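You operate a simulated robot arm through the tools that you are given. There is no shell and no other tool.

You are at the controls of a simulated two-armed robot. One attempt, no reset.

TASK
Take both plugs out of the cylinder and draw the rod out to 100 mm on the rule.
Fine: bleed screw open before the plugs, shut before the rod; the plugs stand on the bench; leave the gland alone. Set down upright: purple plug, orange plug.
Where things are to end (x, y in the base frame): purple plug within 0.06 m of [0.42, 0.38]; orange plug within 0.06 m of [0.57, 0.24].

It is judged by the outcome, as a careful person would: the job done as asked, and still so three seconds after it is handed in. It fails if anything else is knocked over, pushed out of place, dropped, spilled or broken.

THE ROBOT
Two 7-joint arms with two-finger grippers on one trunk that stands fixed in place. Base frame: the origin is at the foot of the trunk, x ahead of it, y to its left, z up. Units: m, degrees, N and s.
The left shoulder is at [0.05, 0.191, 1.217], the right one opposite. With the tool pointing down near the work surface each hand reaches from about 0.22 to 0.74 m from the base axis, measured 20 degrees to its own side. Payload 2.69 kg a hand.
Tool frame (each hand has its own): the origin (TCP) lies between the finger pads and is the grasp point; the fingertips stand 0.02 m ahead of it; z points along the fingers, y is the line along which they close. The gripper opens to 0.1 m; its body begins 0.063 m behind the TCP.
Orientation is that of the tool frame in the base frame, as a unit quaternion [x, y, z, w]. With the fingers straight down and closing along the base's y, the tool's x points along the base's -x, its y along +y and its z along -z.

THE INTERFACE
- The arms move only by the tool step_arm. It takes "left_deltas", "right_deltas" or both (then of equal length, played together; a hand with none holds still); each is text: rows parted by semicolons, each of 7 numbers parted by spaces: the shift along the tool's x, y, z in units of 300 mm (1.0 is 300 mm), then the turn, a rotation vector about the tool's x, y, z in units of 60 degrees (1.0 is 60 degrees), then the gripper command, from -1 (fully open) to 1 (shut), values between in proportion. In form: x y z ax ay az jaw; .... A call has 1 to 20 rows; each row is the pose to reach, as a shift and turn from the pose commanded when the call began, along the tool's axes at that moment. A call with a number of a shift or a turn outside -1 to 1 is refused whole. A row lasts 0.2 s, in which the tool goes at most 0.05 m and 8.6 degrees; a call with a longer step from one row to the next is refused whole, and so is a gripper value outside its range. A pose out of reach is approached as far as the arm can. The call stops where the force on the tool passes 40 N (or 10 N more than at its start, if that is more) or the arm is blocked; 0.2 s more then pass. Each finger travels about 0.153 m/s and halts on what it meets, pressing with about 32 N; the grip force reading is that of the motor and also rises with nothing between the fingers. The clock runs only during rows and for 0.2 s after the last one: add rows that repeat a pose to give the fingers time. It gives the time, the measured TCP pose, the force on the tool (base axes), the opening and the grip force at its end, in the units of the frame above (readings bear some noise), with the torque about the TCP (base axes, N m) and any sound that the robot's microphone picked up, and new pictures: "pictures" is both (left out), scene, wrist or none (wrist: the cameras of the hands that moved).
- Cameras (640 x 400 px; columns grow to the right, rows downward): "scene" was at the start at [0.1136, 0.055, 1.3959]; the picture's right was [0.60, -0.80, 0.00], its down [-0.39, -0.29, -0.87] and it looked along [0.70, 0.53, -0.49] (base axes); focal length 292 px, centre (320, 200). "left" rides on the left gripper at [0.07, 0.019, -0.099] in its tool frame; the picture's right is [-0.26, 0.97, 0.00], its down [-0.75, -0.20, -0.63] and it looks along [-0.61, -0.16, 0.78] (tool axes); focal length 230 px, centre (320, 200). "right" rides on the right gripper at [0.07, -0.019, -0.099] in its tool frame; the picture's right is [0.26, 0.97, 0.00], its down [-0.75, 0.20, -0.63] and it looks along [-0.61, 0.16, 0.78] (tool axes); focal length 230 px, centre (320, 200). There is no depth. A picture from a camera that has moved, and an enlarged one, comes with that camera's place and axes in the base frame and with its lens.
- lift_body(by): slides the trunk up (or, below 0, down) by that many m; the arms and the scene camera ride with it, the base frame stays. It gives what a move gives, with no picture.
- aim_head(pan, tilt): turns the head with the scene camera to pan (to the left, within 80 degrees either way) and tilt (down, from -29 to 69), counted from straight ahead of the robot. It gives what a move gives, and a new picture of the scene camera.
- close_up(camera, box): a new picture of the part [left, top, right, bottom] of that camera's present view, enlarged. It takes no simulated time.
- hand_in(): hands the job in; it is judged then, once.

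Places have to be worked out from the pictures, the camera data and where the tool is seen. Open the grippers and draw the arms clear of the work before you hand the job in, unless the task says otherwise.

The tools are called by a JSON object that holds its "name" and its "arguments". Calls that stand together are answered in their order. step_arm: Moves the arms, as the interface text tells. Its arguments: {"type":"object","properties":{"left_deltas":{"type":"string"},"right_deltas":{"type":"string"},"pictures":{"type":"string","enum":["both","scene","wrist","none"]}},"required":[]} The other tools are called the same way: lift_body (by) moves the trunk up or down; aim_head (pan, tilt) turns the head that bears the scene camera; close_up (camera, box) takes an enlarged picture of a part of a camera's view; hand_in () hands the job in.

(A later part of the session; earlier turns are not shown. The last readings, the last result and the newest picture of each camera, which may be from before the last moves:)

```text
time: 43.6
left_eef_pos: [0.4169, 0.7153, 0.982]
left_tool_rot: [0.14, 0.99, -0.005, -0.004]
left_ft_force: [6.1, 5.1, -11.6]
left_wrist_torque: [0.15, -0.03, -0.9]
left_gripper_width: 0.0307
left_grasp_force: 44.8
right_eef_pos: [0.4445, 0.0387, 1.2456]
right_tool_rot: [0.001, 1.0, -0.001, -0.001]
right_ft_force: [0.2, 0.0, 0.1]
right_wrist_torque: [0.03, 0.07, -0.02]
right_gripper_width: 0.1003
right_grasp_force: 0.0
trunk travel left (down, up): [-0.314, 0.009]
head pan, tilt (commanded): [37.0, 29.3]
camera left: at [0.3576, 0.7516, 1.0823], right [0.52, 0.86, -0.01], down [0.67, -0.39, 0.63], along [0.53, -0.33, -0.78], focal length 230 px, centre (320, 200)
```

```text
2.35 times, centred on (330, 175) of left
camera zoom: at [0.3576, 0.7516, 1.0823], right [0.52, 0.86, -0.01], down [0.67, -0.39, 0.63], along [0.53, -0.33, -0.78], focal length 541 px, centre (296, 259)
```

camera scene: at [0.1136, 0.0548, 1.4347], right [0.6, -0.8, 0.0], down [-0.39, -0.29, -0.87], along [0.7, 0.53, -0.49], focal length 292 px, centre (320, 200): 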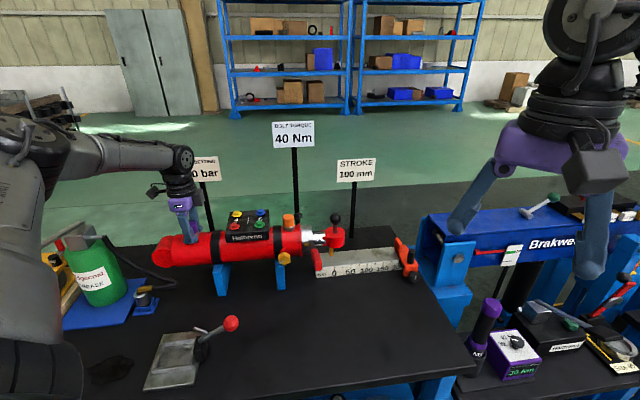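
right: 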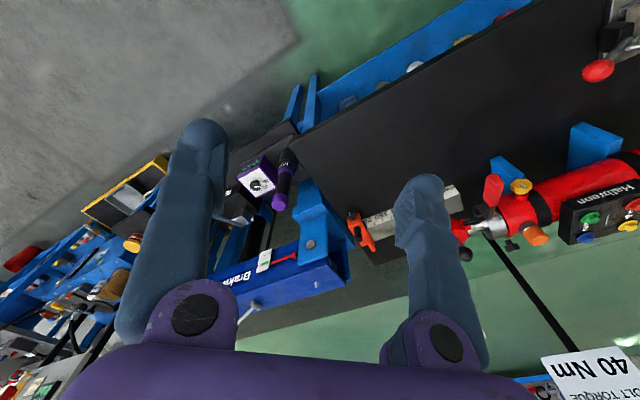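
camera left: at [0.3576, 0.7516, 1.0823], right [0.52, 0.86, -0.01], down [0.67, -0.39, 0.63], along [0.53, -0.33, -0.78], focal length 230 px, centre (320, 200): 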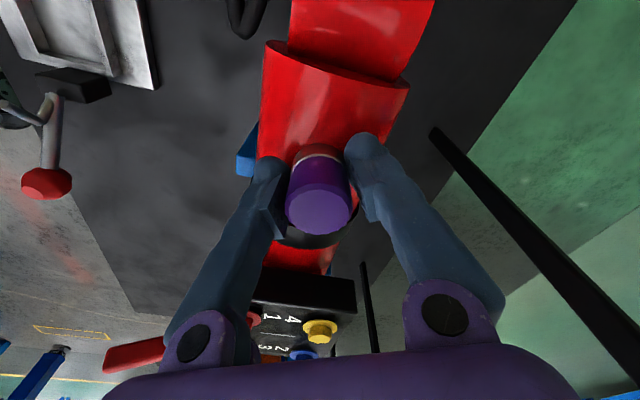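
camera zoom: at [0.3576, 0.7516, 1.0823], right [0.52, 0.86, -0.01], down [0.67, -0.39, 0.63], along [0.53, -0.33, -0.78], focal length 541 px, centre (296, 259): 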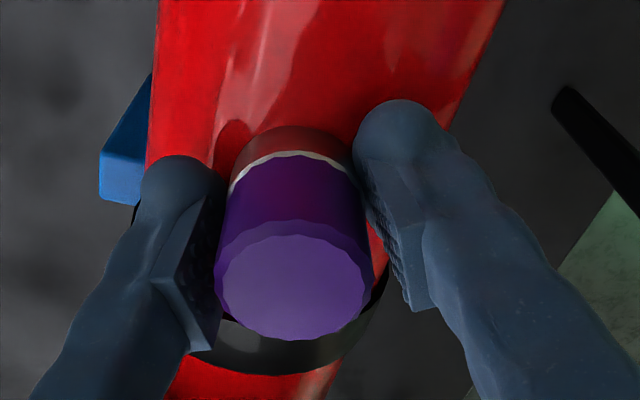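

The torque against me is 0.9 N m and I can't yet tell whether the cap turned or the fingers slid. I'll enlarge the cap, then turn further and compare.

{"name": "close_up", "arguments": {"camera": "left", "box": [270, 140, 370, 250]}}

{"name": "step_arm", "arguments": {"left_deltas": "0 0 0 0 0 -0.1 1; 0 0 0 0 0 -0.2 1; 0 0 0 0 0 -0.3 1; 0 0 0 0 0 -0.4 1; 0 0 0 0 0 -0.5 1; 0 0 0 0 0 -0.5 1", "pictures": "wrist"}}

{"name": "close_up", "arguments": {"camera": "left", "box": [270, 140, 370, 250]}}

```text
3.64 times, centred on (320, 195) of left
camera zoom: at [0.3576, 0.7516, 1.0823], right [0.52, 0.86, -0.01], down [0.67, -0.39, 0.63], along [0.53, -0.33, -0.78], focal length 837 px, centre (320, 218)
```

zoom: 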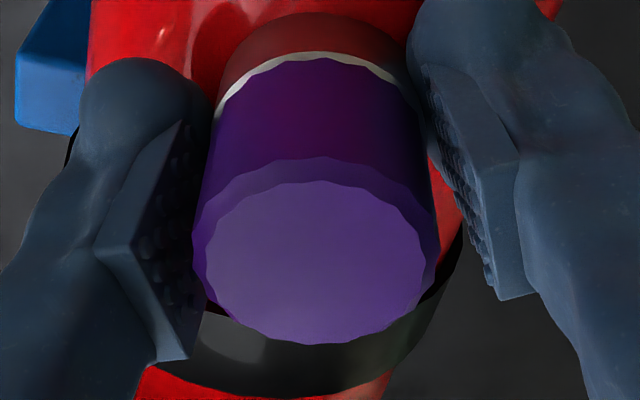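

```text
time: 45.0
left_eef_pos: [0.4175, 0.714, 0.9845]
left_tool_rot: [-0.122, 0.993, -0.003, -0.004]
left_ft_force: [10.3, 22.3, 8.3]
left_wrist_torque: [0.35, -0.01, -0.14]
left_gripper_width: 0.0309
left_grasp_force: 44.8
right_eef_pos: [0.4436, 0.0396, 1.2448]
right_tool_rot: [0.0, 1.0, 0.0, -0.001]
right_ft_force: [-0.7, 0.3, 0.0]
right_wrist_torque: [-0.01, 0.03, 0.0]
right_gripper_width: 0.1002
right_grasp_force: 0.0
trunk travel left (down, up): [-0.314, 0.009]
head pan, tilt (commanded): [37.0, 29.3]
camera left: at [0.3469, 0.7155, 1.084], right [0.02, 1.0, -0.01], down [0.78, -0.01, 0.62], along [0.62, -0.02, -0.78], focal length 230 px, centre (320, 200)
```

left: 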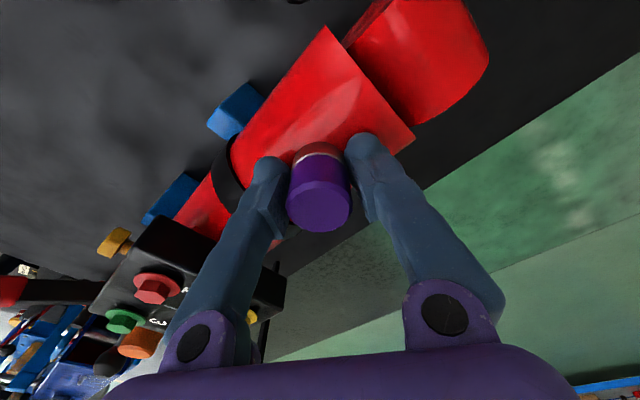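

```text
3.64 times, centred on (320, 195) of left
camera zoom: at [0.3469, 0.7155, 1.084], right [0.02, 1.0, -0.01], down [0.78, -0.01, 0.62], along [0.62, -0.02, -0.78], focal length 837 px, centre (320, 218)
```

zoom: 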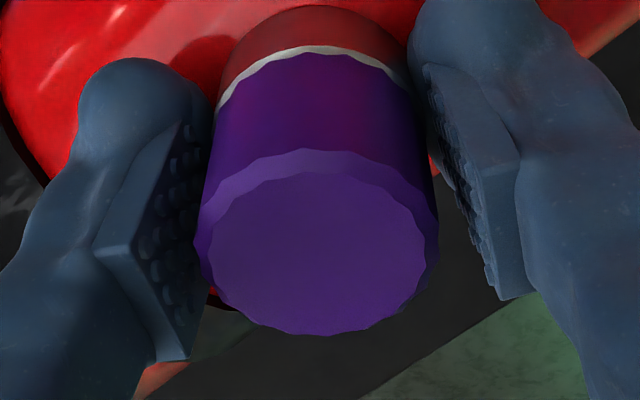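

The torque has dropped to 0.14 N m and the hand has risen 2.5 mm, which looks like something let go. I'll check the plug from the scene camera.

{"name": "close_up", "arguments": {"camera": "scene", "box": [160, 190, 240, 260]}}

{"name": "close_up", "arguments": {"camera": "left", "box": [280, 130, 360, 180]}}

```text
5.71 times, centred on (200, 225) of scene
camera zoom: at [0.1142, 0.0567, 1.4348], right [0.6, -0.8, 0.0], down [-0.39, -0.3, -0.87], along [0.7, 0.52, -0.49], focal length 1668 px, centre (1006, 57)
```

zoom: 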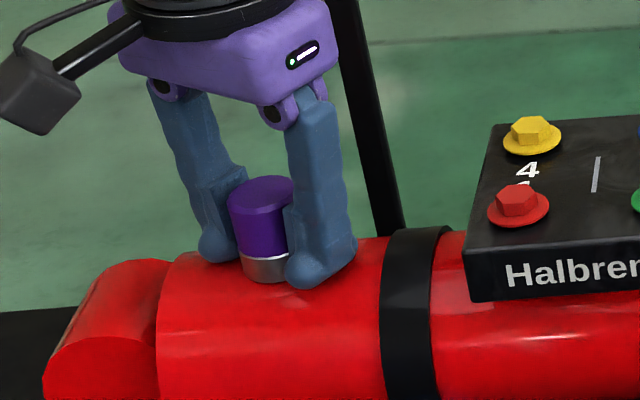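

```text
8.00 times, centred on (320, 155) of left
camera zoom: at [0.3469, 0.7155, 1.084], right [0.02, 1.0, -0.01], down [0.78, -0.01, 0.62], along [0.62, -0.02, -0.78], focal length 1841 px, centre (320, 560)
```

zoom: 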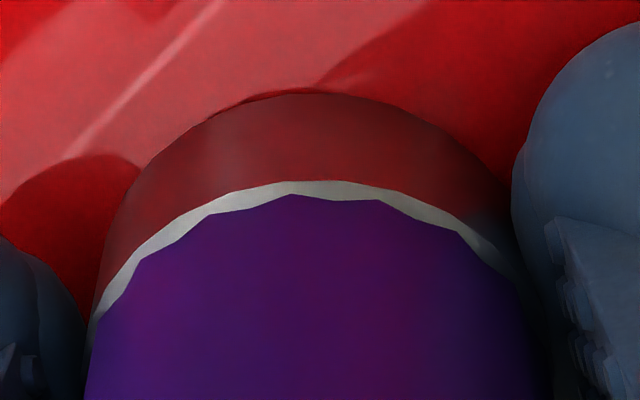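

The plug still looks seated but loose in torque. I'll try a gentle pull of a few millimetres.

{"name": "step_arm", "arguments": {"left_deltas": "0 0 -0.005 0 0 0 1; 0 0 -0.012 0 0 0 1; 0 0 -0.02 0 0 0 1; 0 0 -0.03 0 0 0 1; 0 0 -0.03 0 0 0 1", "pictures": "wrist"}}

{"name": "close_up", "arguments": {"camera": "left", "box": [270, 120, 370, 250]}}

{"name": "close_up", "arguments": {"camera": "scene", "box": [160, 190, 240, 260]}}

```text
time: 46.2
left_eef_pos: [0.4182, 0.7138, 0.9838]
left_tool_rot: [-0.121, 0.993, -0.005, -0.007]
left_ft_force: [15.4, 7.0, -29.0]
left_wrist_torque: [0.83, -1.13, 0.29]
left_gripper_width: 0.0311
left_grasp_force: 45.1
right_eef_pos: [0.4466, 0.0404, 1.2451]
right_tool_rot: [0.0, 1.0, -0.001, -0.002]
right_ft_force: [-0.2, 0.6, -0.8]
right_wrist_torque: [0.01, -0.04, 0.01]
right_gripper_width: 0.1002
right_grasp_force: 0.2
trunk travel left (down, up): [-0.314, 0.009]
head pan, tilt (commanded): [37.0, 29.3]
stopped in row 5 (left hand): the force on the tool passed its limit at 41 N (the readings are from after the stop); the commanded pose is now the measured one
camera left: at [0.3475, 0.7164, 1.0847], right [0.02, 1.0, -0.01], down [0.79, -0.01, 0.62], along [0.62, -0.02, -0.79], focal length 230 px, centre (320, 200)
```

left: 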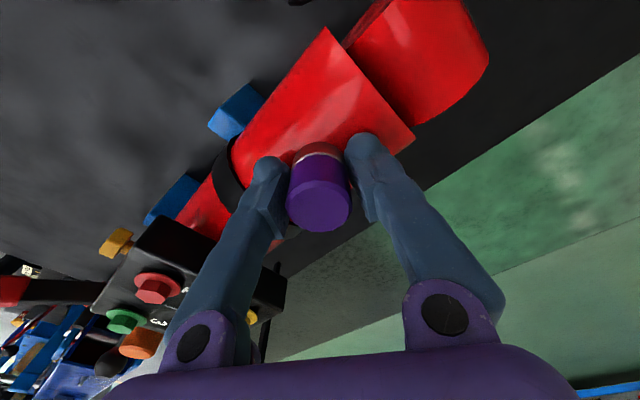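

```text
3.08 times, centred on (320, 185) of left
camera zoom: at [0.3475, 0.7164, 1.0847], right [0.02, 1.0, -0.01], down [0.79, -0.01, 0.62], along [0.62, -0.02, -0.79], focal length 708 px, centre (320, 246)
```

zoom: 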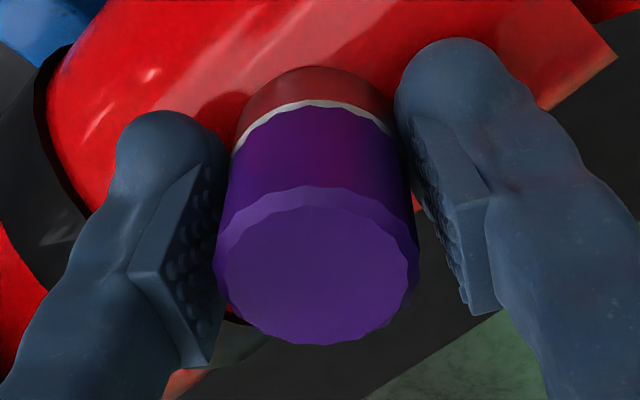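

```text
5.71 times, centred on (200, 225) of scene
camera zoom: at [0.118, 0.0594, 1.4339], right [0.6, -0.8, 0.0], down [-0.39, -0.3, -0.87], along [0.69, 0.52, -0.49], focal length 1668 px, centre (1006, 57)
```

zoom: 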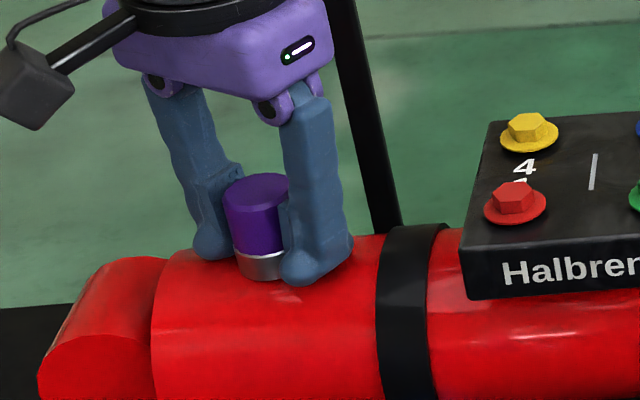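

The apparent size of the cap shows it rose with the hand by a couple of millimetres, so it is a coarse thread and is coming up as I turn. I'll keep turning counter-clockwise while rising slightly.

{"name": "step_arm", "arguments": {"left_deltas": "0 0 -0.001 0 0 -0.1 1; 0 0 -0.002 0 0 -0.2 1; 0 0 -0.003 0 0 -0.3 1; 0 0 -0.004 0 0 -0.4 1; 0 0 -0.005 0 0 -0.5 1; 0 0 -0.006 0 0 -0.6 1; 0 0 -0.007 0 0 -0.7 1; 0 0 -0.008 0 0 -0.8 1; 0 0 -0.009 0 0 -0.9 1; 0 0 -0.01 0 0 -1 1; 0 0 -0.01 0 0 -1 1", "pictures": "both"}}

{"name": "close_up", "arguments": {"camera": "left", "box": [270, 120, 370, 250]}}

{"name": "close_up", "arguments": {"camera": "scene", "box": [160, 190, 240, 260]}}

```text
time: 48.6
left_eef_pos: [0.4183, 0.7123, 0.9953]
left_tool_rot: [-0.601, 0.799, -0.001, -0.006]
left_ft_force: [5.7, 14.9, 5.3]
left_wrist_torque: [-0.07, 0.31, -0.5]
left_gripper_width: 0.0282
left_grasp_force: 31.8
right_eef_pos: [0.4443, 0.0392, 1.246]
right_tool_rot: [0.0, 1.0, -0.001, 0.0]
right_ft_force: [0.1, 0.6, 0.0]
right_wrist_torque: [-0.02, -0.03, -0.03]
right_gripper_width: 0.0999
right_grasp_force: 0.0
trunk travel left (down, up): [-0.314, 0.009]
head pan, tilt (commanded): [37.0, 29.3]
camera scene: at [0.1141, 0.0564, 1.4349], right [0.6, -0.8, 0.0], down [-0.39, -0.3, -0.87], along [0.7, 0.52, -0.49], focal length 292 px, centre (320, 200)
camera left: at [0.3813, 0.6511, 1.0949], right [-0.86, 0.52, 0.0], down [0.41, 0.67, 0.62], along [0.32, 0.53, -0.78], focal length 230 px, centre (320, 200)
```

scene: 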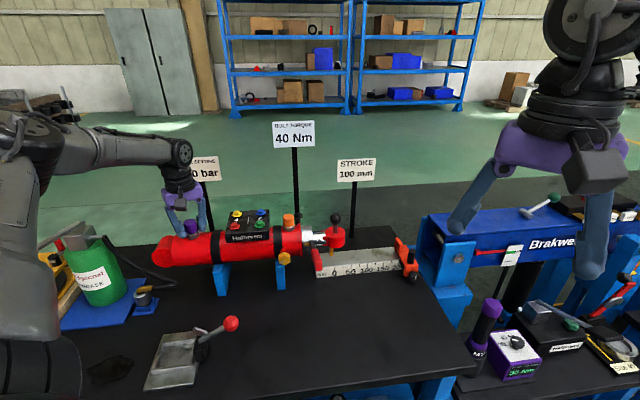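
left: 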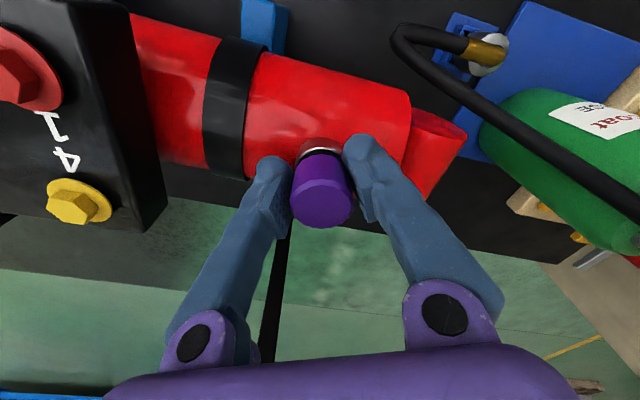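

```text
3.08 times, centred on (320, 185) of left
camera zoom: at [0.3813, 0.6511, 1.0949], right [-0.86, 0.52, 0.0], down [0.41, 0.67, 0.62], along [0.32, 0.53, -0.78], focal length 708 px, centre (320, 246)
```

zoom: 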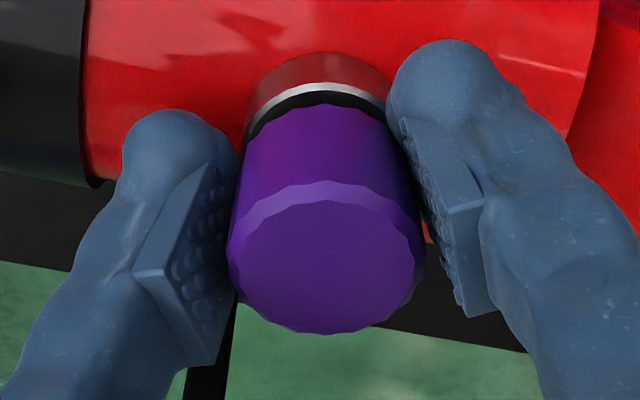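

```text
5.71 times, centred on (200, 225) of scene
camera zoom: at [0.1141, 0.0564, 1.4349], right [0.6, -0.8, 0.0], down [-0.39, -0.3, -0.87], along [0.7, 0.52, -0.49], focal length 1668 px, centre (1006, 57)
```

zoom: 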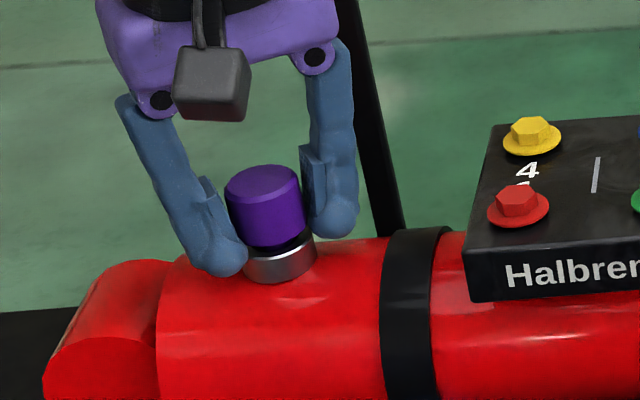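

A dark gap now shows between the purple cap and its port ring: the plug is coming out, and the hand is at z=0.995. I'll hold the grip and draw gently upward.

{"name": "step_arm", "arguments": {"left_deltas": "0 0 0 0 0 0 1; 0 0 -0.008 0 0 0 1; 0 0 -0.017 0 0 0 1; 0 0 -0.025 0 0 0 1; 0 0 -0.033 0 0 0 1; 0 0 -0.033 0 0 0 1", "pictures": "both"}}

{"name": "close_up", "arguments": {"camera": "left", "box": [270, 120, 370, 250]}}

{"name": "close_up", "arguments": {"camera": "scene", "box": [160, 190, 240, 260]}}

```text
time: 49.9
left_eef_pos: [0.4177, 0.7131, 0.9941]
left_tool_rot: [-0.6, 0.8, -0.003, -0.012]
left_ft_force: [16.5, 5.8, -25.6]
left_wrist_torque: [0.63, -0.99, -0.04]
left_gripper_width: 0.0283
left_grasp_force: 32.1
right_eef_pos: [0.4472, 0.0423, 1.2449]
right_tool_rot: [0.0, 1.0, -0.002, -0.002]
right_ft_force: [0.8, -0.4, 0.6]
right_wrist_torque: [-0.01, 0.01, -0.05]
right_gripper_width: 0.1001
right_grasp_force: 0.2
trunk travel left (down, up): [-0.314, 0.009]
head pan, tilt (commanded): [37.0, 29.3]
stopped in row 6 (left hand): the force on the tool passed its limit at 42 N (the readings are from after the stop); the commanded pose is now the measured one
camera scene: at [0.1181, 0.0597, 1.434], right [0.6, -0.8, 0.0], down [-0.39, -0.3, -0.87], along [0.69, 0.52, -0.49], focal length 292 px, centre (320, 200)
camera left: at [0.3821, 0.6522, 1.0959], right [-0.85, 0.52, 0.0], down [0.41, 0.68, 0.61], along [0.31, 0.52, -0.79], focal length 230 px, centre (320, 200)
```

scene: 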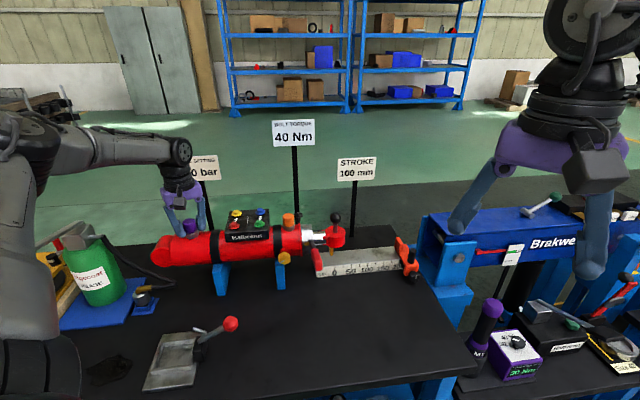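
left: 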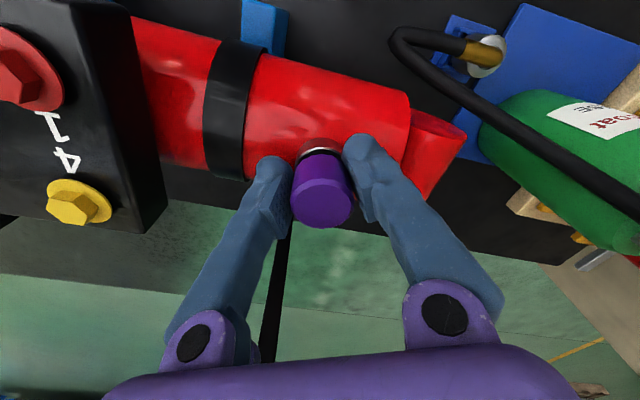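

```text
3.08 times, centred on (320, 185) of left
camera zoom: at [0.3821, 0.6522, 1.0959], right [-0.85, 0.52, 0.0], down [0.41, 0.68, 0.61], along [0.31, 0.52, -0.79], focal length 708 px, centre (320, 246)
```

zoom: 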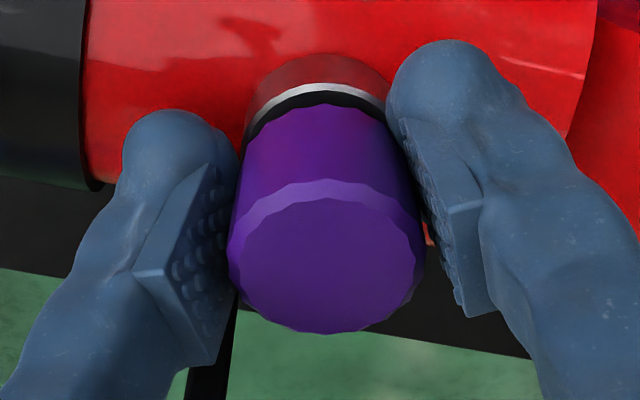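

```text
5.71 times, centred on (200, 225) of scene
camera zoom: at [0.1181, 0.0597, 1.434], right [0.6, -0.8, 0.0], down [-0.39, -0.3, -0.87], along [0.69, 0.52, -0.49], focal length 1668 px, centre (1006, 57)
```

zoom: 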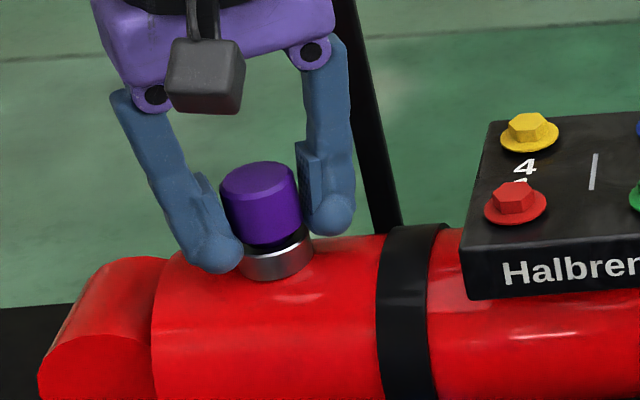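

Still threaded at 42 N, so more turns are needed; the plug has risen about 8–10 mm over 120°. I'll ease the upward pull and turn a further 60° counter-clockwise while rising slowly.

{"name": "step_arm", "arguments": {"left_deltas": "0 0 0.005 0 0 -0.1 1; 0 0 0.003 0 0 -0.2 1; 0 0 0.001 0 0 -0.3 1; 0 0 -0.001 0 0 -0.4 1; 0 0 -0.003 0 0 -0.5 1; 0 0 -0.005 0 0 -0.6 1; 0 0 -0.007 0 0 -0.7 1; 0 0 -0.009 0 0 -0.8 1; 0 0 -0.011 0 0 -0.9 1; 0 0 -0.013 0 0 -1 1; 0 0 -0.013 0 0 -1 1", "pictures": "both"}}

{"name": "close_up", "arguments": {"camera": "left", "box": [270, 120, 370, 250]}}

{"name": "close_up", "arguments": {"camera": "scene", "box": [160, 190, 240, 260]}}

```text
time: 51.0
left_eef_pos: [0.4181, 0.712, 0.9968]
left_tool_rot: [0.753, -0.657, 0.0, 0.01]
left_ft_force: [17.6, 8.9, -22.1]
left_wrist_torque: [0.19, -0.16, 0.3]
left_gripper_width: 0.0285
left_grasp_force: 31.8
right_eef_pos: [0.4457, 0.0411, 1.2461]
right_tool_rot: [0.0, 1.0, -0.002, -0.001]
right_ft_force: [-0.9, -0.2, -0.5]
right_wrist_torque: [-0.02, 0.0, -0.01]
right_gripper_width: 0.1
right_grasp_force: 0.1
trunk travel left (down, up): [-0.314, 0.009]
head pan, tilt (commanded): [37.0, 29.3]
stopped in row 5 (left hand): the force on the tool passed its limit at 50 N (the readings are from after the stop); the commanded pose is now the measured one
camera scene: at [0.118, 0.0594, 1.434], right [0.6, -0.8, 0.0], down [-0.39, -0.3, -0.87], along [0.69, 0.52, -0.49], focal length 292 px, centre (320, 200)
camera left: at [0.4109, 0.6421, 1.0959], right [-0.99, 0.12, 0.01], down [0.1, 0.78, 0.62], along [0.07, 0.61, -0.79], focal length 230 px, centre (320, 200)
```

scene: 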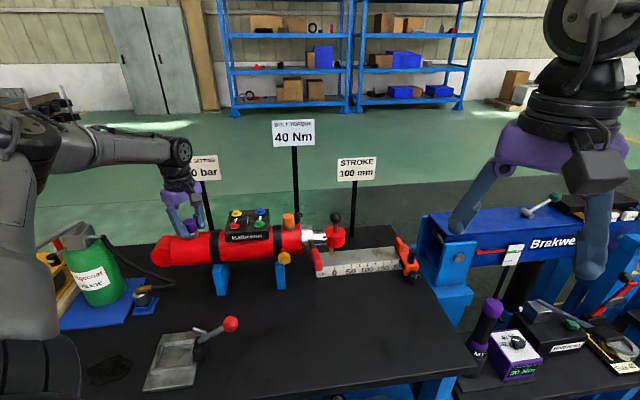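
left: 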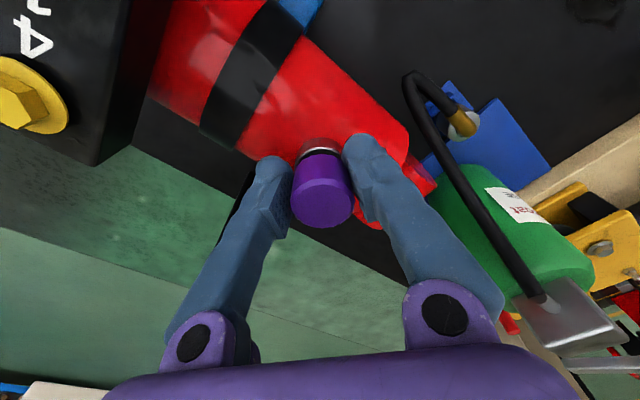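

```text
3.08 times, centred on (320, 185) of left
camera zoom: at [0.4109, 0.6421, 1.0959], right [-0.99, 0.12, 0.01], down [0.1, 0.78, 0.62], along [0.07, 0.61, -0.79], focal length 708 px, centre (320, 246)
```

zoom: 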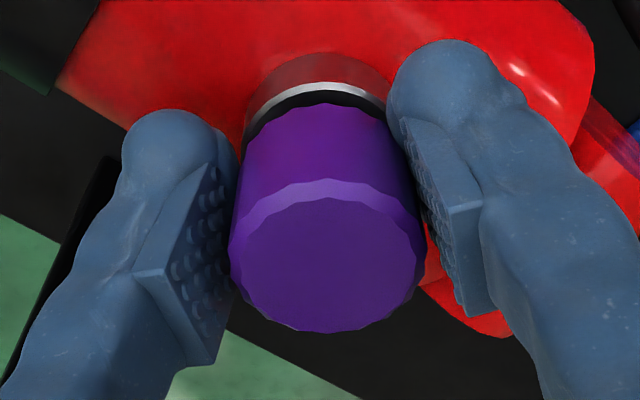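

```text
5.71 times, centred on (200, 225) of scene
camera zoom: at [0.118, 0.0594, 1.434], right [0.6, -0.8, 0.0], down [-0.39, -0.3, -0.87], along [0.69, 0.52, -0.49], focal length 1668 px, centre (1006, 57)
```

zoom: 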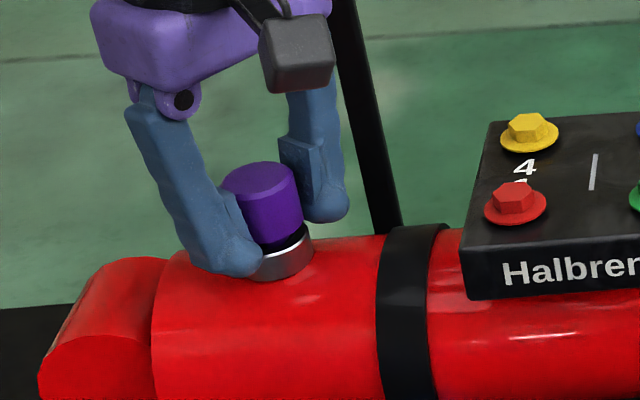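

The cap top stays at about 1.008, some 6 mm above where it began, and the screw still holds. I'll release, wind the hand back, and take a fresh, lower grip for another long turn.

{"name": "step_arm", "arguments": {"left_deltas": "0 0 0 0 0 0 0; 0 0 0 0 0 0 0; 0 0 0 0 0 0 0", "pictures": "both"}}

{"name": "close_up", "arguments": {"camera": "left", "box": [270, 120, 370, 250]}}

{"name": "close_up", "arguments": {"camera": "scene", "box": [160, 190, 240, 260]}}

```text
time: 51.8
left_eef_pos: [0.4139, 0.7097, 1.0009]
left_tool_rot: [0.753, -0.657, 0.0, 0.009]
left_ft_force: [-0.5, -0.7, 0.0]
left_wrist_torque: [0.01, 0.02, -0.02]
left_gripper_width: 0.0501
left_grasp_force: 0.1
right_eef_pos: [0.4429, 0.0386, 1.2471]
right_tool_rot: [0.0, 1.0, 0.001, 0.0]
right_ft_force: [-0.3, -0.9, 0.6]
right_wrist_torque: [0.02, -0.01, -0.01]
right_gripper_width: 0.1002
right_grasp_force: 0.1
trunk travel left (down, up): [-0.314, 0.009]
head pan, tilt (commanded): [37.0, 29.3]
camera scene: at [0.1128, 0.054, 1.435], right [0.6, -0.8, 0.0], down [-0.39, -0.29, -0.87], along [0.7, 0.53, -0.49], focal length 292 px, centre (320, 200)
camera left: at [0.4072, 0.638, 1.1022], right [-0.99, 0.13, 0.01], down [0.1, 0.78, 0.62], along [0.07, 0.61, -0.79], focal length 230 px, centre (320, 200)
```

scene: 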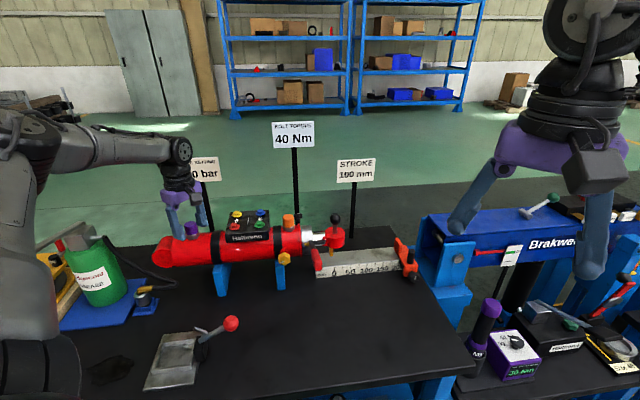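
left: 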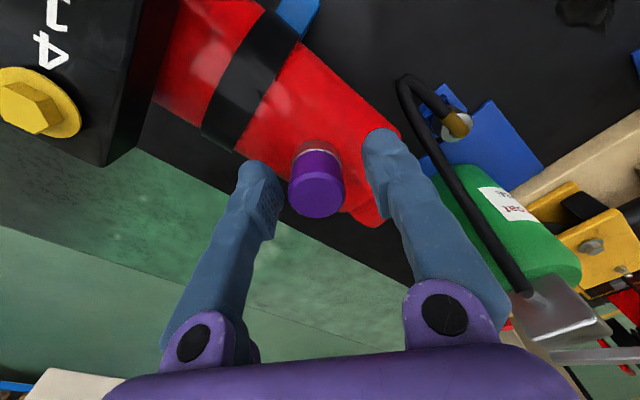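

```text
3.08 times, centred on (320, 185) of left
camera zoom: at [0.4072, 0.638, 1.1022], right [-0.99, 0.13, 0.01], down [0.1, 0.78, 0.62], along [0.07, 0.61, -0.79], focal length 708 px, centre (320, 246)
```

zoom: 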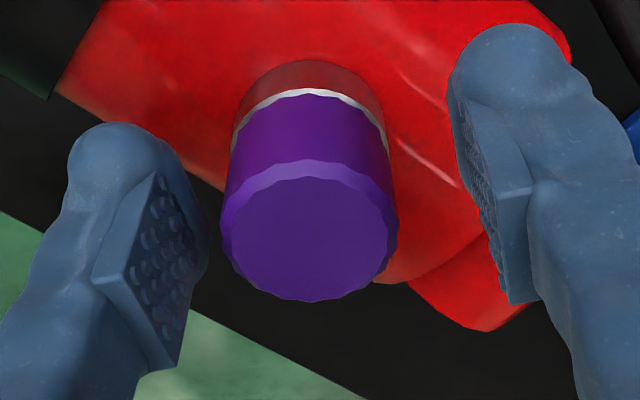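

```text
5.71 times, centred on (200, 225) of scene
camera zoom: at [0.1128, 0.054, 1.435], right [0.6, -0.8, 0.0], down [-0.39, -0.29, -0.87], along [0.7, 0.53, -0.49], focal length 1668 px, centre (1006, 57)
```

zoom: 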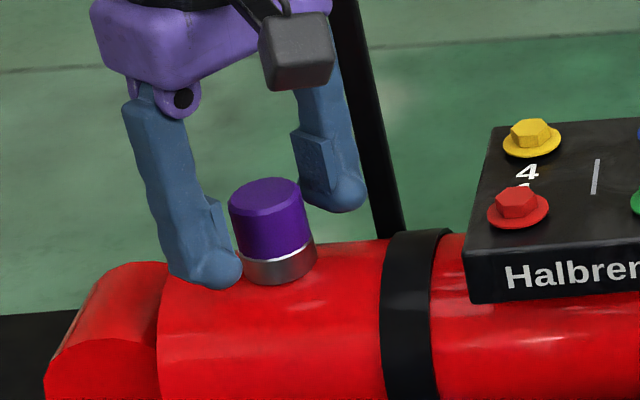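

On release the plug dropped back to its seat, so it is a steep thread that rises about 3 mm per 60° and runs back when let go. I must unscrew it in one continuous turn, so I'll level the hand, centre it, and wind it well back the other way first.

{"name": "step_arm", "arguments": {"left_deltas": "-0.01 -0.0163 0.02 0.0129 -0.0113 0 0; -0.01 -0.0163 0.02 0.0129 -0.0113 0.12 0; -0.01 -0.0163 0.02 0.0129 -0.0113 0.24 0; -0.01 -0.0163 0.02 0.0129 -0.0113 0.36 0; -0.01 -0.0163 0.02 0.0129 -0.0113 0.48 0; -0.01 -0.0163 0.02 0.0129 -0.0113 0.6 0; -0.01 -0.0163 0.02 0.0129 -0.0113 0.72 0; -0.01 -0.0163 0.02 0.0129 -0.0113 0.84 0; -0.01 -0.0163 0.02 0.0129 -0.0113 0.96 0", "pictures": "none"}}

```text
time: 53.8
left_eef_pos: [0.4197, 0.7131, 0.995]
left_tool_rot: [-0.343, 0.939, -0.004, 0.001]
left_ft_force: [-0.1, -0.2, 0.5]
left_wrist_torque: [-0.02, 0.06, -0.01]
left_gripper_width: 0.05
left_grasp_force: 0.1
right_eef_pos: [0.4439, 0.0391, 1.2457]
right_tool_rot: [0.0, 1.0, 0.0, 0.001]
right_ft_force: [-0.3, -0.9, 0.1]
right_wrist_torque: [0.02, -0.03, 0.03]
right_gripper_width: 0.0999
right_grasp_force: 0.1
trunk travel left (down, up): [-0.314, 0.009]
head pan, tilt (commanded): [37.0, 29.3]
```

Centred at (0.420, 0.713) and level. Winding the open hand back further.

{"name": "step_arm", "arguments": {"left_deltas": "0 0 0 0 0 0.13 0; 0 0 0 0 0 0.26 0; 0 0 0 0 0 0.39 0; 0 0 0 0 0 0.52 0; 0 0 0 0 0 0.65 0; 0 0 0 0 0 0.78 0; 0 0 0 0 0 0.9 0; 0 0 0 0 0 1.0 0", "pictures": "none"}}

{"name": "step_arm", "arguments": {"left_deltas": "0 0 0 0 0 0.13 0; 0 0 0 0 0 0.26 0; 0 0 0 0 0 0.39 0; 0 0 0 0 0 0.52 0; 0 0 0 0 0 0.65 0; 0 0 0 0 0 0.78 0; 0 0 0 0 0 0.9 0; 0 0 0 0 0 1.0 0", "pictures": "both"}}

```text
time: 55.6
left_eef_pos: [0.4199, 0.7138, 0.9947]
left_tool_rot: [0.173, 0.985, -0.003, 0.002]
left_ft_force: [-0.7, 0.1, -0.5]
left_wrist_torque: [-0.01, 0.01, 0.0]
left_gripper_width: 0.0499
left_grasp_force: 0.0
right_eef_pos: [0.4434, 0.0382, 1.2461]
right_tool_rot: [0.001, 1.0, 0.001, 0.0]
right_ft_force: [-0.8, 0.8, 0.2]
right_wrist_torque: [0.02, 0.01, -0.03]
right_gripper_width: 0.0998
right_grasp_force: 0.0
trunk travel left (down, up): [-0.314, 0.009]
head pan, tilt (commanded): [37.0, 29.3]
```

```text
time: 57.4
left_eef_pos: [0.4192, 0.712, 0.9944]
left_tool_rot: [0.643, 0.766, -0.002, 0.003]
left_ft_force: [0.0, 0.5, 0.6]
left_wrist_torque: [0.01, -0.01, 0.01]
left_gripper_width: 0.0502
left_grasp_force: 0.1
right_eef_pos: [0.4442, 0.0376, 1.2455]
right_tool_rot: [0.0, 1.0, 0.0, 0.0]
right_ft_force: [-0.4, -0.5, -0.4]
right_wrist_torque: [0.02, 0.0, 0.02]
right_gripper_width: 0.1
right_grasp_force: 0.2
trunk travel left (down, up): [-0.314, 0.009]
head pan, tilt (commanded): [37.0, 29.3]
camera scene: at [0.1136, 0.055, 1.4347], right [0.6, -0.8, 0.0], down [-0.39, -0.29, -0.87], along [0.7, 0.53, -0.49], focal length 292 px, centre (320, 200)
camera left: at [0.4256, 0.7851, 1.0931], right [1.0, -0.09, 0.0], down [-0.07, -0.77, 0.64], along [-0.05, -0.63, -0.77], focal length 230 px, centre (320, 200)
```

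scene: 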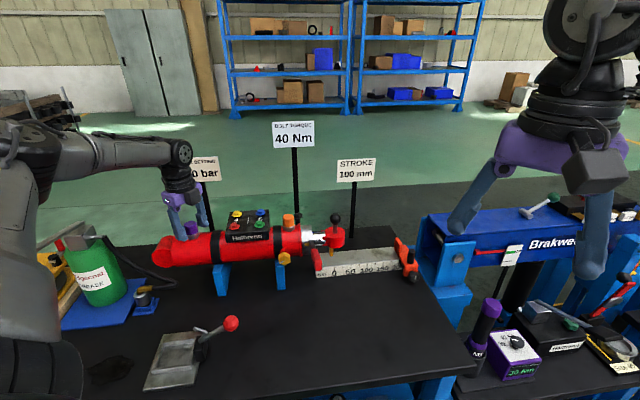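
left: 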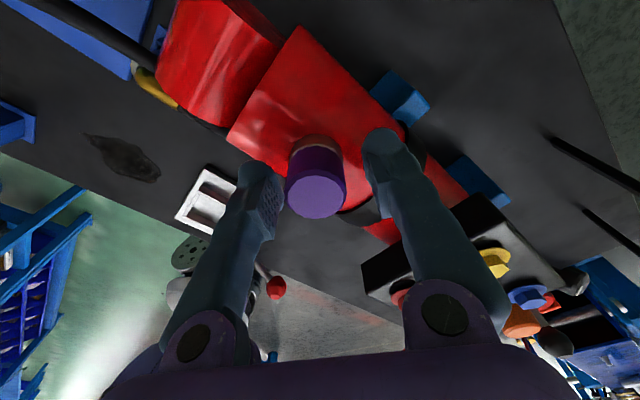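

The hand is wound back 180° and clear of the sign behind. I'll lower 9 mm to get a full grip of the cap and close.

{"name": "step_arm", "arguments": {"left_deltas": "0 0 0.015 0 0 0 0; 0 0 0.031 0 0 0 0; 0 0 0.031 0 0 0 0.3; 0 0 0.031 0 0 0 1; 0 0 0.031 0 0 0 1", "pictures": "wrist"}}

{"name": "close_up", "arguments": {"camera": "left", "box": [270, 120, 370, 250]}}

```text
time: 58.6
left_eef_pos: [0.4169, 0.7132, 0.9854]
left_tool_rot: [0.641, 0.767, -0.003, 0.003]
left_ft_force: [-12.7, -7.4, -5.0]
left_wrist_torque: [-0.04, 0.26, 0.28]
left_gripper_width: 0.0314
left_grasp_force: 44.9
right_eef_pos: [0.4426, 0.0381, 1.2461]
right_tool_rot: [0.0, 1.0, 0.0, 0.002]
right_ft_force: [-0.2, 0.0, 0.3]
right_wrist_torque: [-0.01, -0.02, 0.03]
right_gripper_width: 0.1
right_grasp_force: 0.0
trunk travel left (down, up): [-0.314, 0.009]
head pan, tilt (commanded): [37.0, 29.3]
camera left: at [0.4239, 0.7846, 1.0835], right [1.0, -0.08, 0.0], down [-0.06, -0.77, 0.64], along [-0.05, -0.63, -0.77], focal length 230 px, centre (320, 200)
```

left: 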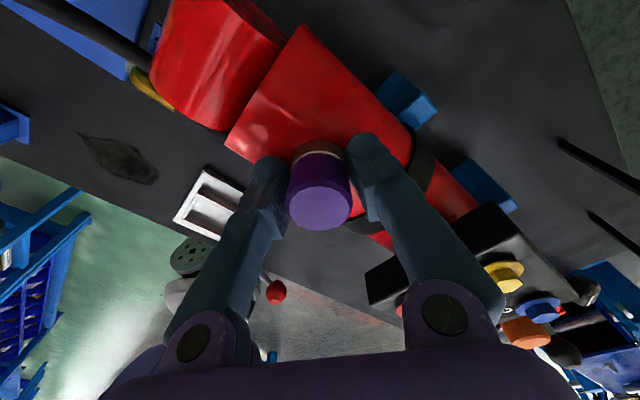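

```text
3.08 times, centred on (320, 185) of left
camera zoom: at [0.4239, 0.7846, 1.0835], right [1.0, -0.08, 0.0], down [-0.06, -0.77, 0.64], along [-0.05, -0.63, -0.77], focal length 708 px, centre (320, 246)
```

zoom: 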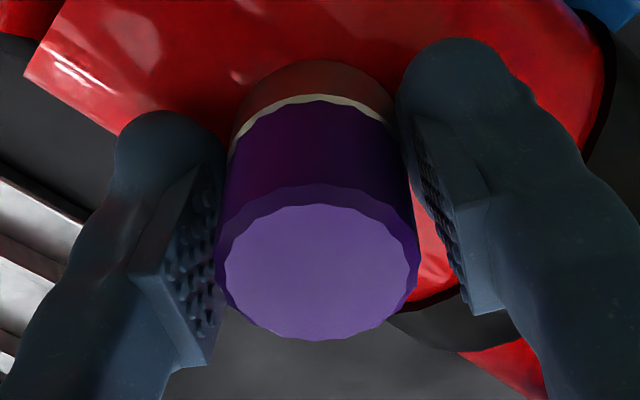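

Good full grip at 31 mm. Turning 60° counter-clockwise with a 3 mm rise to follow the thread.

{"name": "step_arm", "arguments": {"left_deltas": "0 -0.007 -0.001 0 0 -0.1 1; 0 -0.007 -0.002 0 0 -0.2 1; 0 -0.007 -0.003 0 0 -0.3 1; 0 -0.007 -0.004 0 0 -0.4 1; 0 -0.007 -0.005 0 0 -0.5 1; 0 -0.007 -0.006 0 0 -0.6 1; 0 -0.007 -0.007 0 0 -0.7 1; 0 -0.007 -0.008 0 0 -0.8 1; 0 -0.007 -0.009 0 0 -0.9 1; 0 -0.007 -0.01 0 0 -1 1; 0 -0.007 -0.01 0 0 -1 1", "pictures": "wrist"}}

{"name": "close_up", "arguments": {"camera": "left", "box": [270, 120, 370, 250]}}

```text
time: 61.0
left_eef_pos: [0.4181, 0.7136, 0.9874]
left_tool_rot: [0.172, 0.985, -0.004, 0.002]
left_ft_force: [5.1, 2.2, -10.7]
left_wrist_torque: [0.2, 0.02, -1.15]
left_gripper_width: 0.0299
left_grasp_force: 44.9
right_eef_pos: [0.4446, 0.0387, 1.2456]
right_tool_rot: [0.001, 1.0, -0.001, -0.001]
right_ft_force: [1.0, 1.0, 0.7]
right_wrist_torque: [0.0, 0.03, -0.01]
right_gripper_width: 0.0999
right_grasp_force: 0.1
trunk travel left (down, up): [-0.314, 0.009]
head pan, tilt (commanded): [37.0, 29.3]
camera left: at [0.3594, 0.755, 1.0856], right [0.57, 0.82, -0.01], down [0.64, -0.44, 0.64], along [0.52, -0.37, -0.77], focal length 230 px, centre (320, 200)
```

left: 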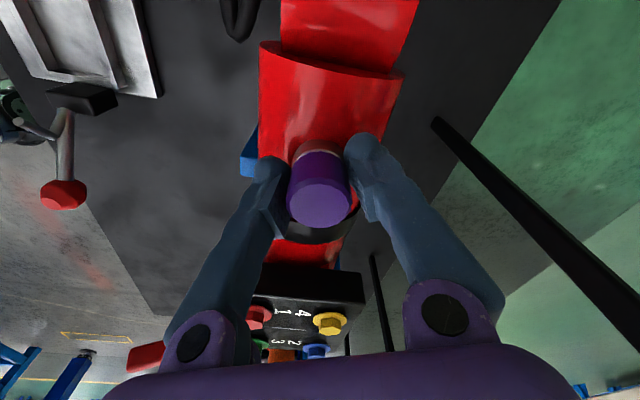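

```text
3.08 times, centred on (320, 185) of left
camera zoom: at [0.3594, 0.755, 1.0856], right [0.57, 0.82, -0.01], down [0.64, -0.44, 0.64], along [0.52, -0.37, -0.77], focal length 708 px, centre (320, 246)
```

zoom: 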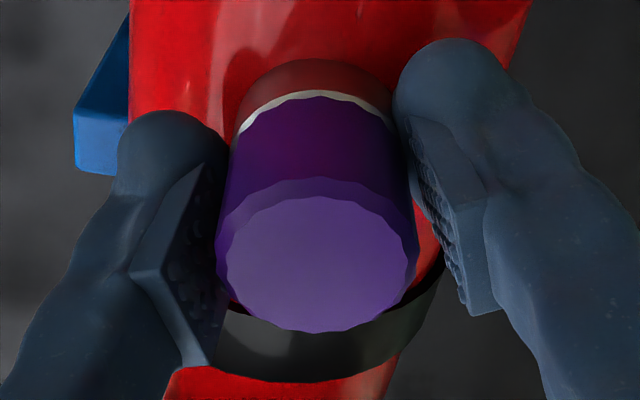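

Torque is 1.15 N m with no gap showing yet, so I need to know whether the fingers slide on the cap. I'll record the cap's facets closely, turn a little more, and compare.

{"name": "close_up", "arguments": {"camera": "left", "box": [285, 175, 355, 230]}}

{"name": "step_arm", "arguments": {"left_deltas": "0 0 0 0 0 -0.1 1; 0 0 0 0 0 -0.2 1; 0 0 0 0 0 -0.2 1", "pictures": "none"}}

{"name": "close_up", "arguments": {"camera": "left", "box": [285, 175, 355, 230]}}

```text
7.27 times, centred on (320, 202) of left
camera zoom: at [0.3594, 0.755, 1.0856], right [0.57, 0.82, -0.01], down [0.64, -0.44, 0.64], along [0.52, -0.37, -0.77], focal length 1673 px, centre (320, 182)
```

zoom: 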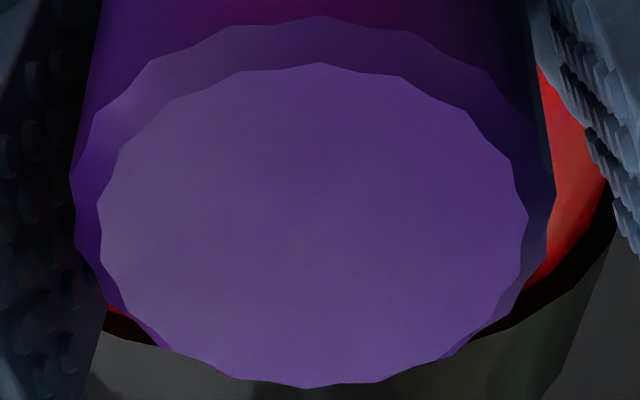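

```text
time: 61.8
left_eef_pos: [0.4187, 0.7145, 0.9873]
left_tool_rot: [0.067, 0.998, -0.004, 0.002]
left_ft_force: [6.1, 6.4, -7.6]
left_wrist_torque: [0.17, -0.07, -0.68]
left_gripper_width: 0.0316
left_grasp_force: 45.1
right_eef_pos: [0.4452, 0.0398, 1.2456]
right_tool_rot: [0.0, 1.0, -0.001, -0.001]
right_ft_force: [-0.1, -1.0, 0.6]
right_wrist_torque: [-0.02, 0.02, 0.01]
right_gripper_width: 0.1
right_grasp_force: 0.1
trunk travel left (down, up): [-0.314, 0.009]
head pan, tilt (commanded): [37.0, 29.3]
```

```text
7.27 times, centred on (320, 202) of left
camera zoom: at [0.3519, 0.742, 1.0861], right [0.38, 0.92, -0.01], down [0.71, -0.29, 0.63], along [0.58, -0.25, -0.77], focal length 1673 px, centre (320, 182)
```

zoom: 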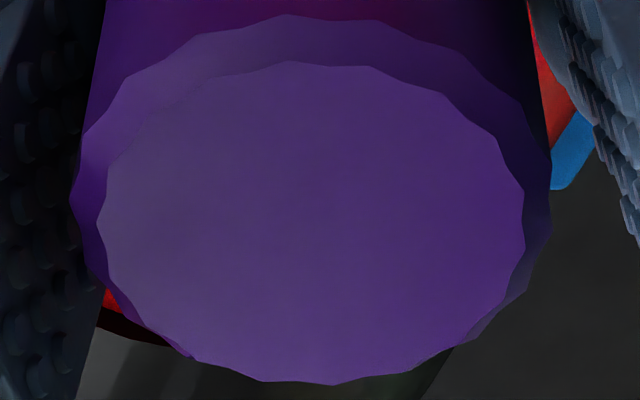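

Comparing facets, the cap stayed put while the fingers slid round it, so the fingers slip at around 1 N m. I'll turn much more slowly, in case the resistance depends on speed, and compare again.

{"name": "step_arm", "arguments": {"left_deltas": "0 0 0.003 0 0 -0.02 1; 0 0 0.005 0 0 -0.04 1; 0 0 0.005 0 0 -0.06 1; 0 0 0.005 0 0 -0.08 1; 0 0 0.005 0 0 -0.1 1; 0 0 0.005 0 0 -0.12 1; 0 0 0.005 0 0 -0.14 1; 0 0 0.005 0 0 -0.16 1; 0 0 0.005 0 0 -0.18 1; 0 0 0.005 0 0 -0.2 1; 0 0 0.005 0 0 -0.22 1; 0 0 0.005 0 0 -0.24 1; 0 0 0.005 0 0 -0.26 1; 0 0 0.005 0 0 -0.28 1; 0 0 0.005 0 0 -0.3 1; 0 0 0.005 0 0 -0.32 1", "pictures": "wrist"}}

{"name": "close_up", "arguments": {"camera": "left", "box": [285, 175, 355, 230]}}

```text
time: 65.2
left_eef_pos: [0.4181, 0.7147, 0.9862]
left_tool_rot: [-0.102, 0.995, -0.002, 0.003]
left_ft_force: [18.5, 22.8, 18.6]
left_wrist_torque: [0.3, -0.22, -0.52]
left_gripper_width: 0.0312
left_grasp_force: 44.6
right_eef_pos: [0.4433, 0.0381, 1.246]
right_tool_rot: [0.0, 1.0, -0.001, 0.0]
right_ft_force: [-1.0, -0.5, -1.2]
right_wrist_torque: [0.01, 0.0, -0.02]
right_gripper_width: 0.1
right_grasp_force: 0.0
trunk travel left (down, up): [-0.314, 0.009]
head pan, tilt (commanded): [37.0, 29.3]
camera left: at [0.346, 0.7185, 1.0854], right [0.06, 1.0, 0.0], down [0.77, -0.04, 0.64], along [0.64, -0.04, -0.77], focal length 230 px, centre (320, 200)
```

left: 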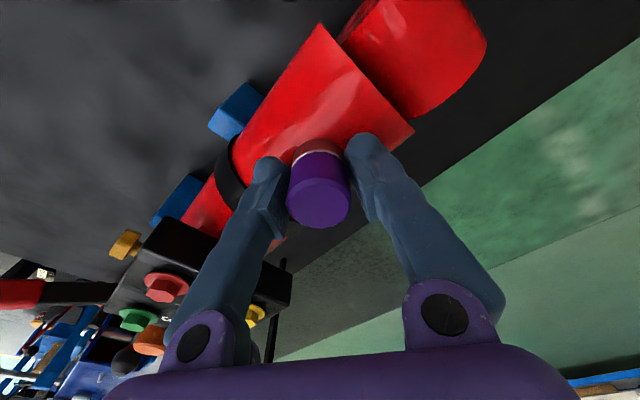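

```text
7.27 times, centred on (320, 202) of left
camera zoom: at [0.346, 0.7185, 1.0854], right [0.06, 1.0, 0.0], down [0.77, -0.04, 0.64], along [0.64, -0.04, -0.77], focal length 1673 px, centre (320, 182)
```

zoom: 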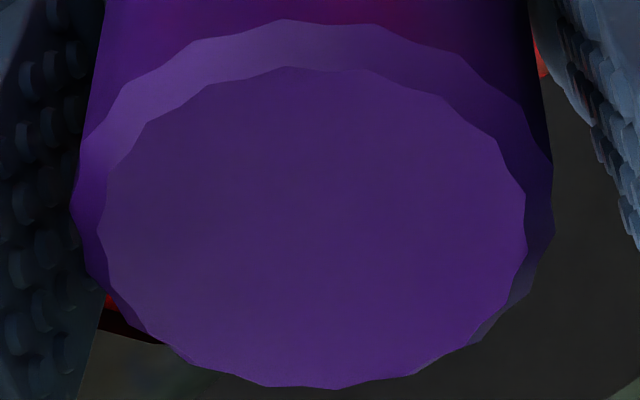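

This time the facets kept their place relative to the hand and the hand is being pushed up by 18 N: turned slowly, the cap turns and rises. I'll continue slowly, letting the hand rise with it.

{"name": "step_arm", "arguments": {"left_deltas": "0 0 -0.003 0 0 -0.03 1; 0 0 -0.005 0 0 -0.06 1; 0 0 -0.006 0 0 -0.09 1; 0 0 -0.007 0 0 -0.12 1; 0 0 -0.008 0 0 -0.15 1; 0 0 -0.009 0 0 -0.18 1; 0 0 -0.01 0 0 -0.21 1; 0 0 -0.011 0 0 -0.24 1; 0 0 -0.012 0 0 -0.27 1; 0 0 -0.013 0 0 -0.3 1; 0 0 -0.014 0 0 -0.33 1; 0 0 -0.015 0 0 -0.36 1; 0 0 -0.016 0 0 -0.39 1; 0 0 -0.017 0 0 -0.42 1; 0 0 -0.018 0 0 -0.45 1; 0 0 -0.019 0 0 -0.48 1; 0 0 -0.02 0 0 -0.51 1; 0 0 -0.021 0 0 -0.54 1; 0 0 -0.022 0 0 -0.57 1; 0 0 -0.023 0 0 -0.6 1", "pictures": "wrist"}}

{"name": "close_up", "arguments": {"camera": "left", "box": [285, 175, 355, 230]}}

{"name": "close_up", "arguments": {"camera": "scene", "box": [160, 190, 240, 260]}}

```text
time: 69.4
left_eef_pos: [0.4186, 0.715, 0.9893]
left_tool_rot: [-0.402, 0.916, -0.005, -0.003]
left_ft_force: [-4.5, -7.9, -36.5]
left_wrist_torque: [-0.17, -0.06, -0.58]
left_gripper_width: 0.0319
left_grasp_force: 45.1
right_eef_pos: [0.4442, 0.0405, 1.2453]
right_tool_rot: [0.0, 1.0, -0.001, -0.001]
right_ft_force: [-0.2, -0.4, -0.5]
right_wrist_torque: [-0.03, 0.0, 0.0]
right_gripper_width: 0.0997
right_grasp_force: 0.1
trunk travel left (down, up): [-0.314, 0.009]
head pan, tilt (commanded): [37.0, 29.3]
camera left: at [0.3576, 0.6767, 1.089], right [-0.54, 0.84, -0.01], down [0.66, 0.42, 0.62], along [0.53, 0.33, -0.78], focal length 230 px, centre (320, 200)
```

left: 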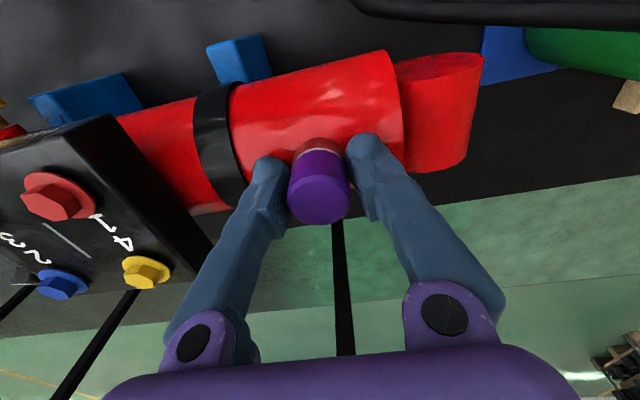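

```text
7.27 times, centred on (320, 202) of left
camera zoom: at [0.3576, 0.6767, 1.089], right [-0.54, 0.84, -0.01], down [0.66, 0.42, 0.62], along [0.53, 0.33, -0.78], focal length 1673 px, centre (320, 182)
```

zoom: 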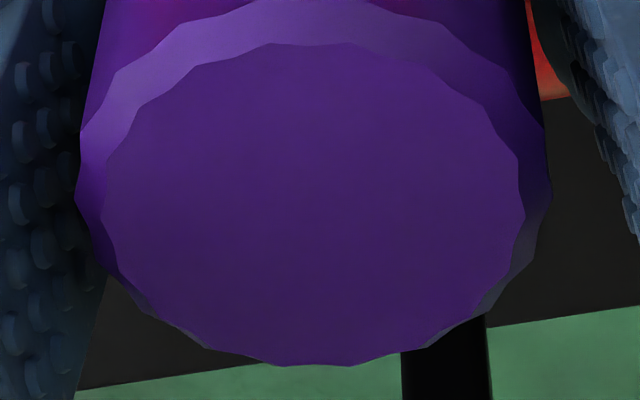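

```text
5.71 times, centred on (200, 225) of scene
camera zoom: at [0.1158, 0.0589, 1.4342], right [0.6, -0.8, 0.0], down [-0.39, -0.3, -0.87], along [0.7, 0.52, -0.49], focal length 1668 px, centre (1006, 57)
```

zoom: 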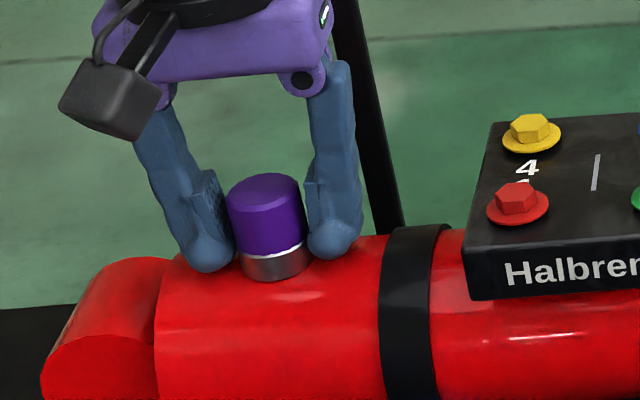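

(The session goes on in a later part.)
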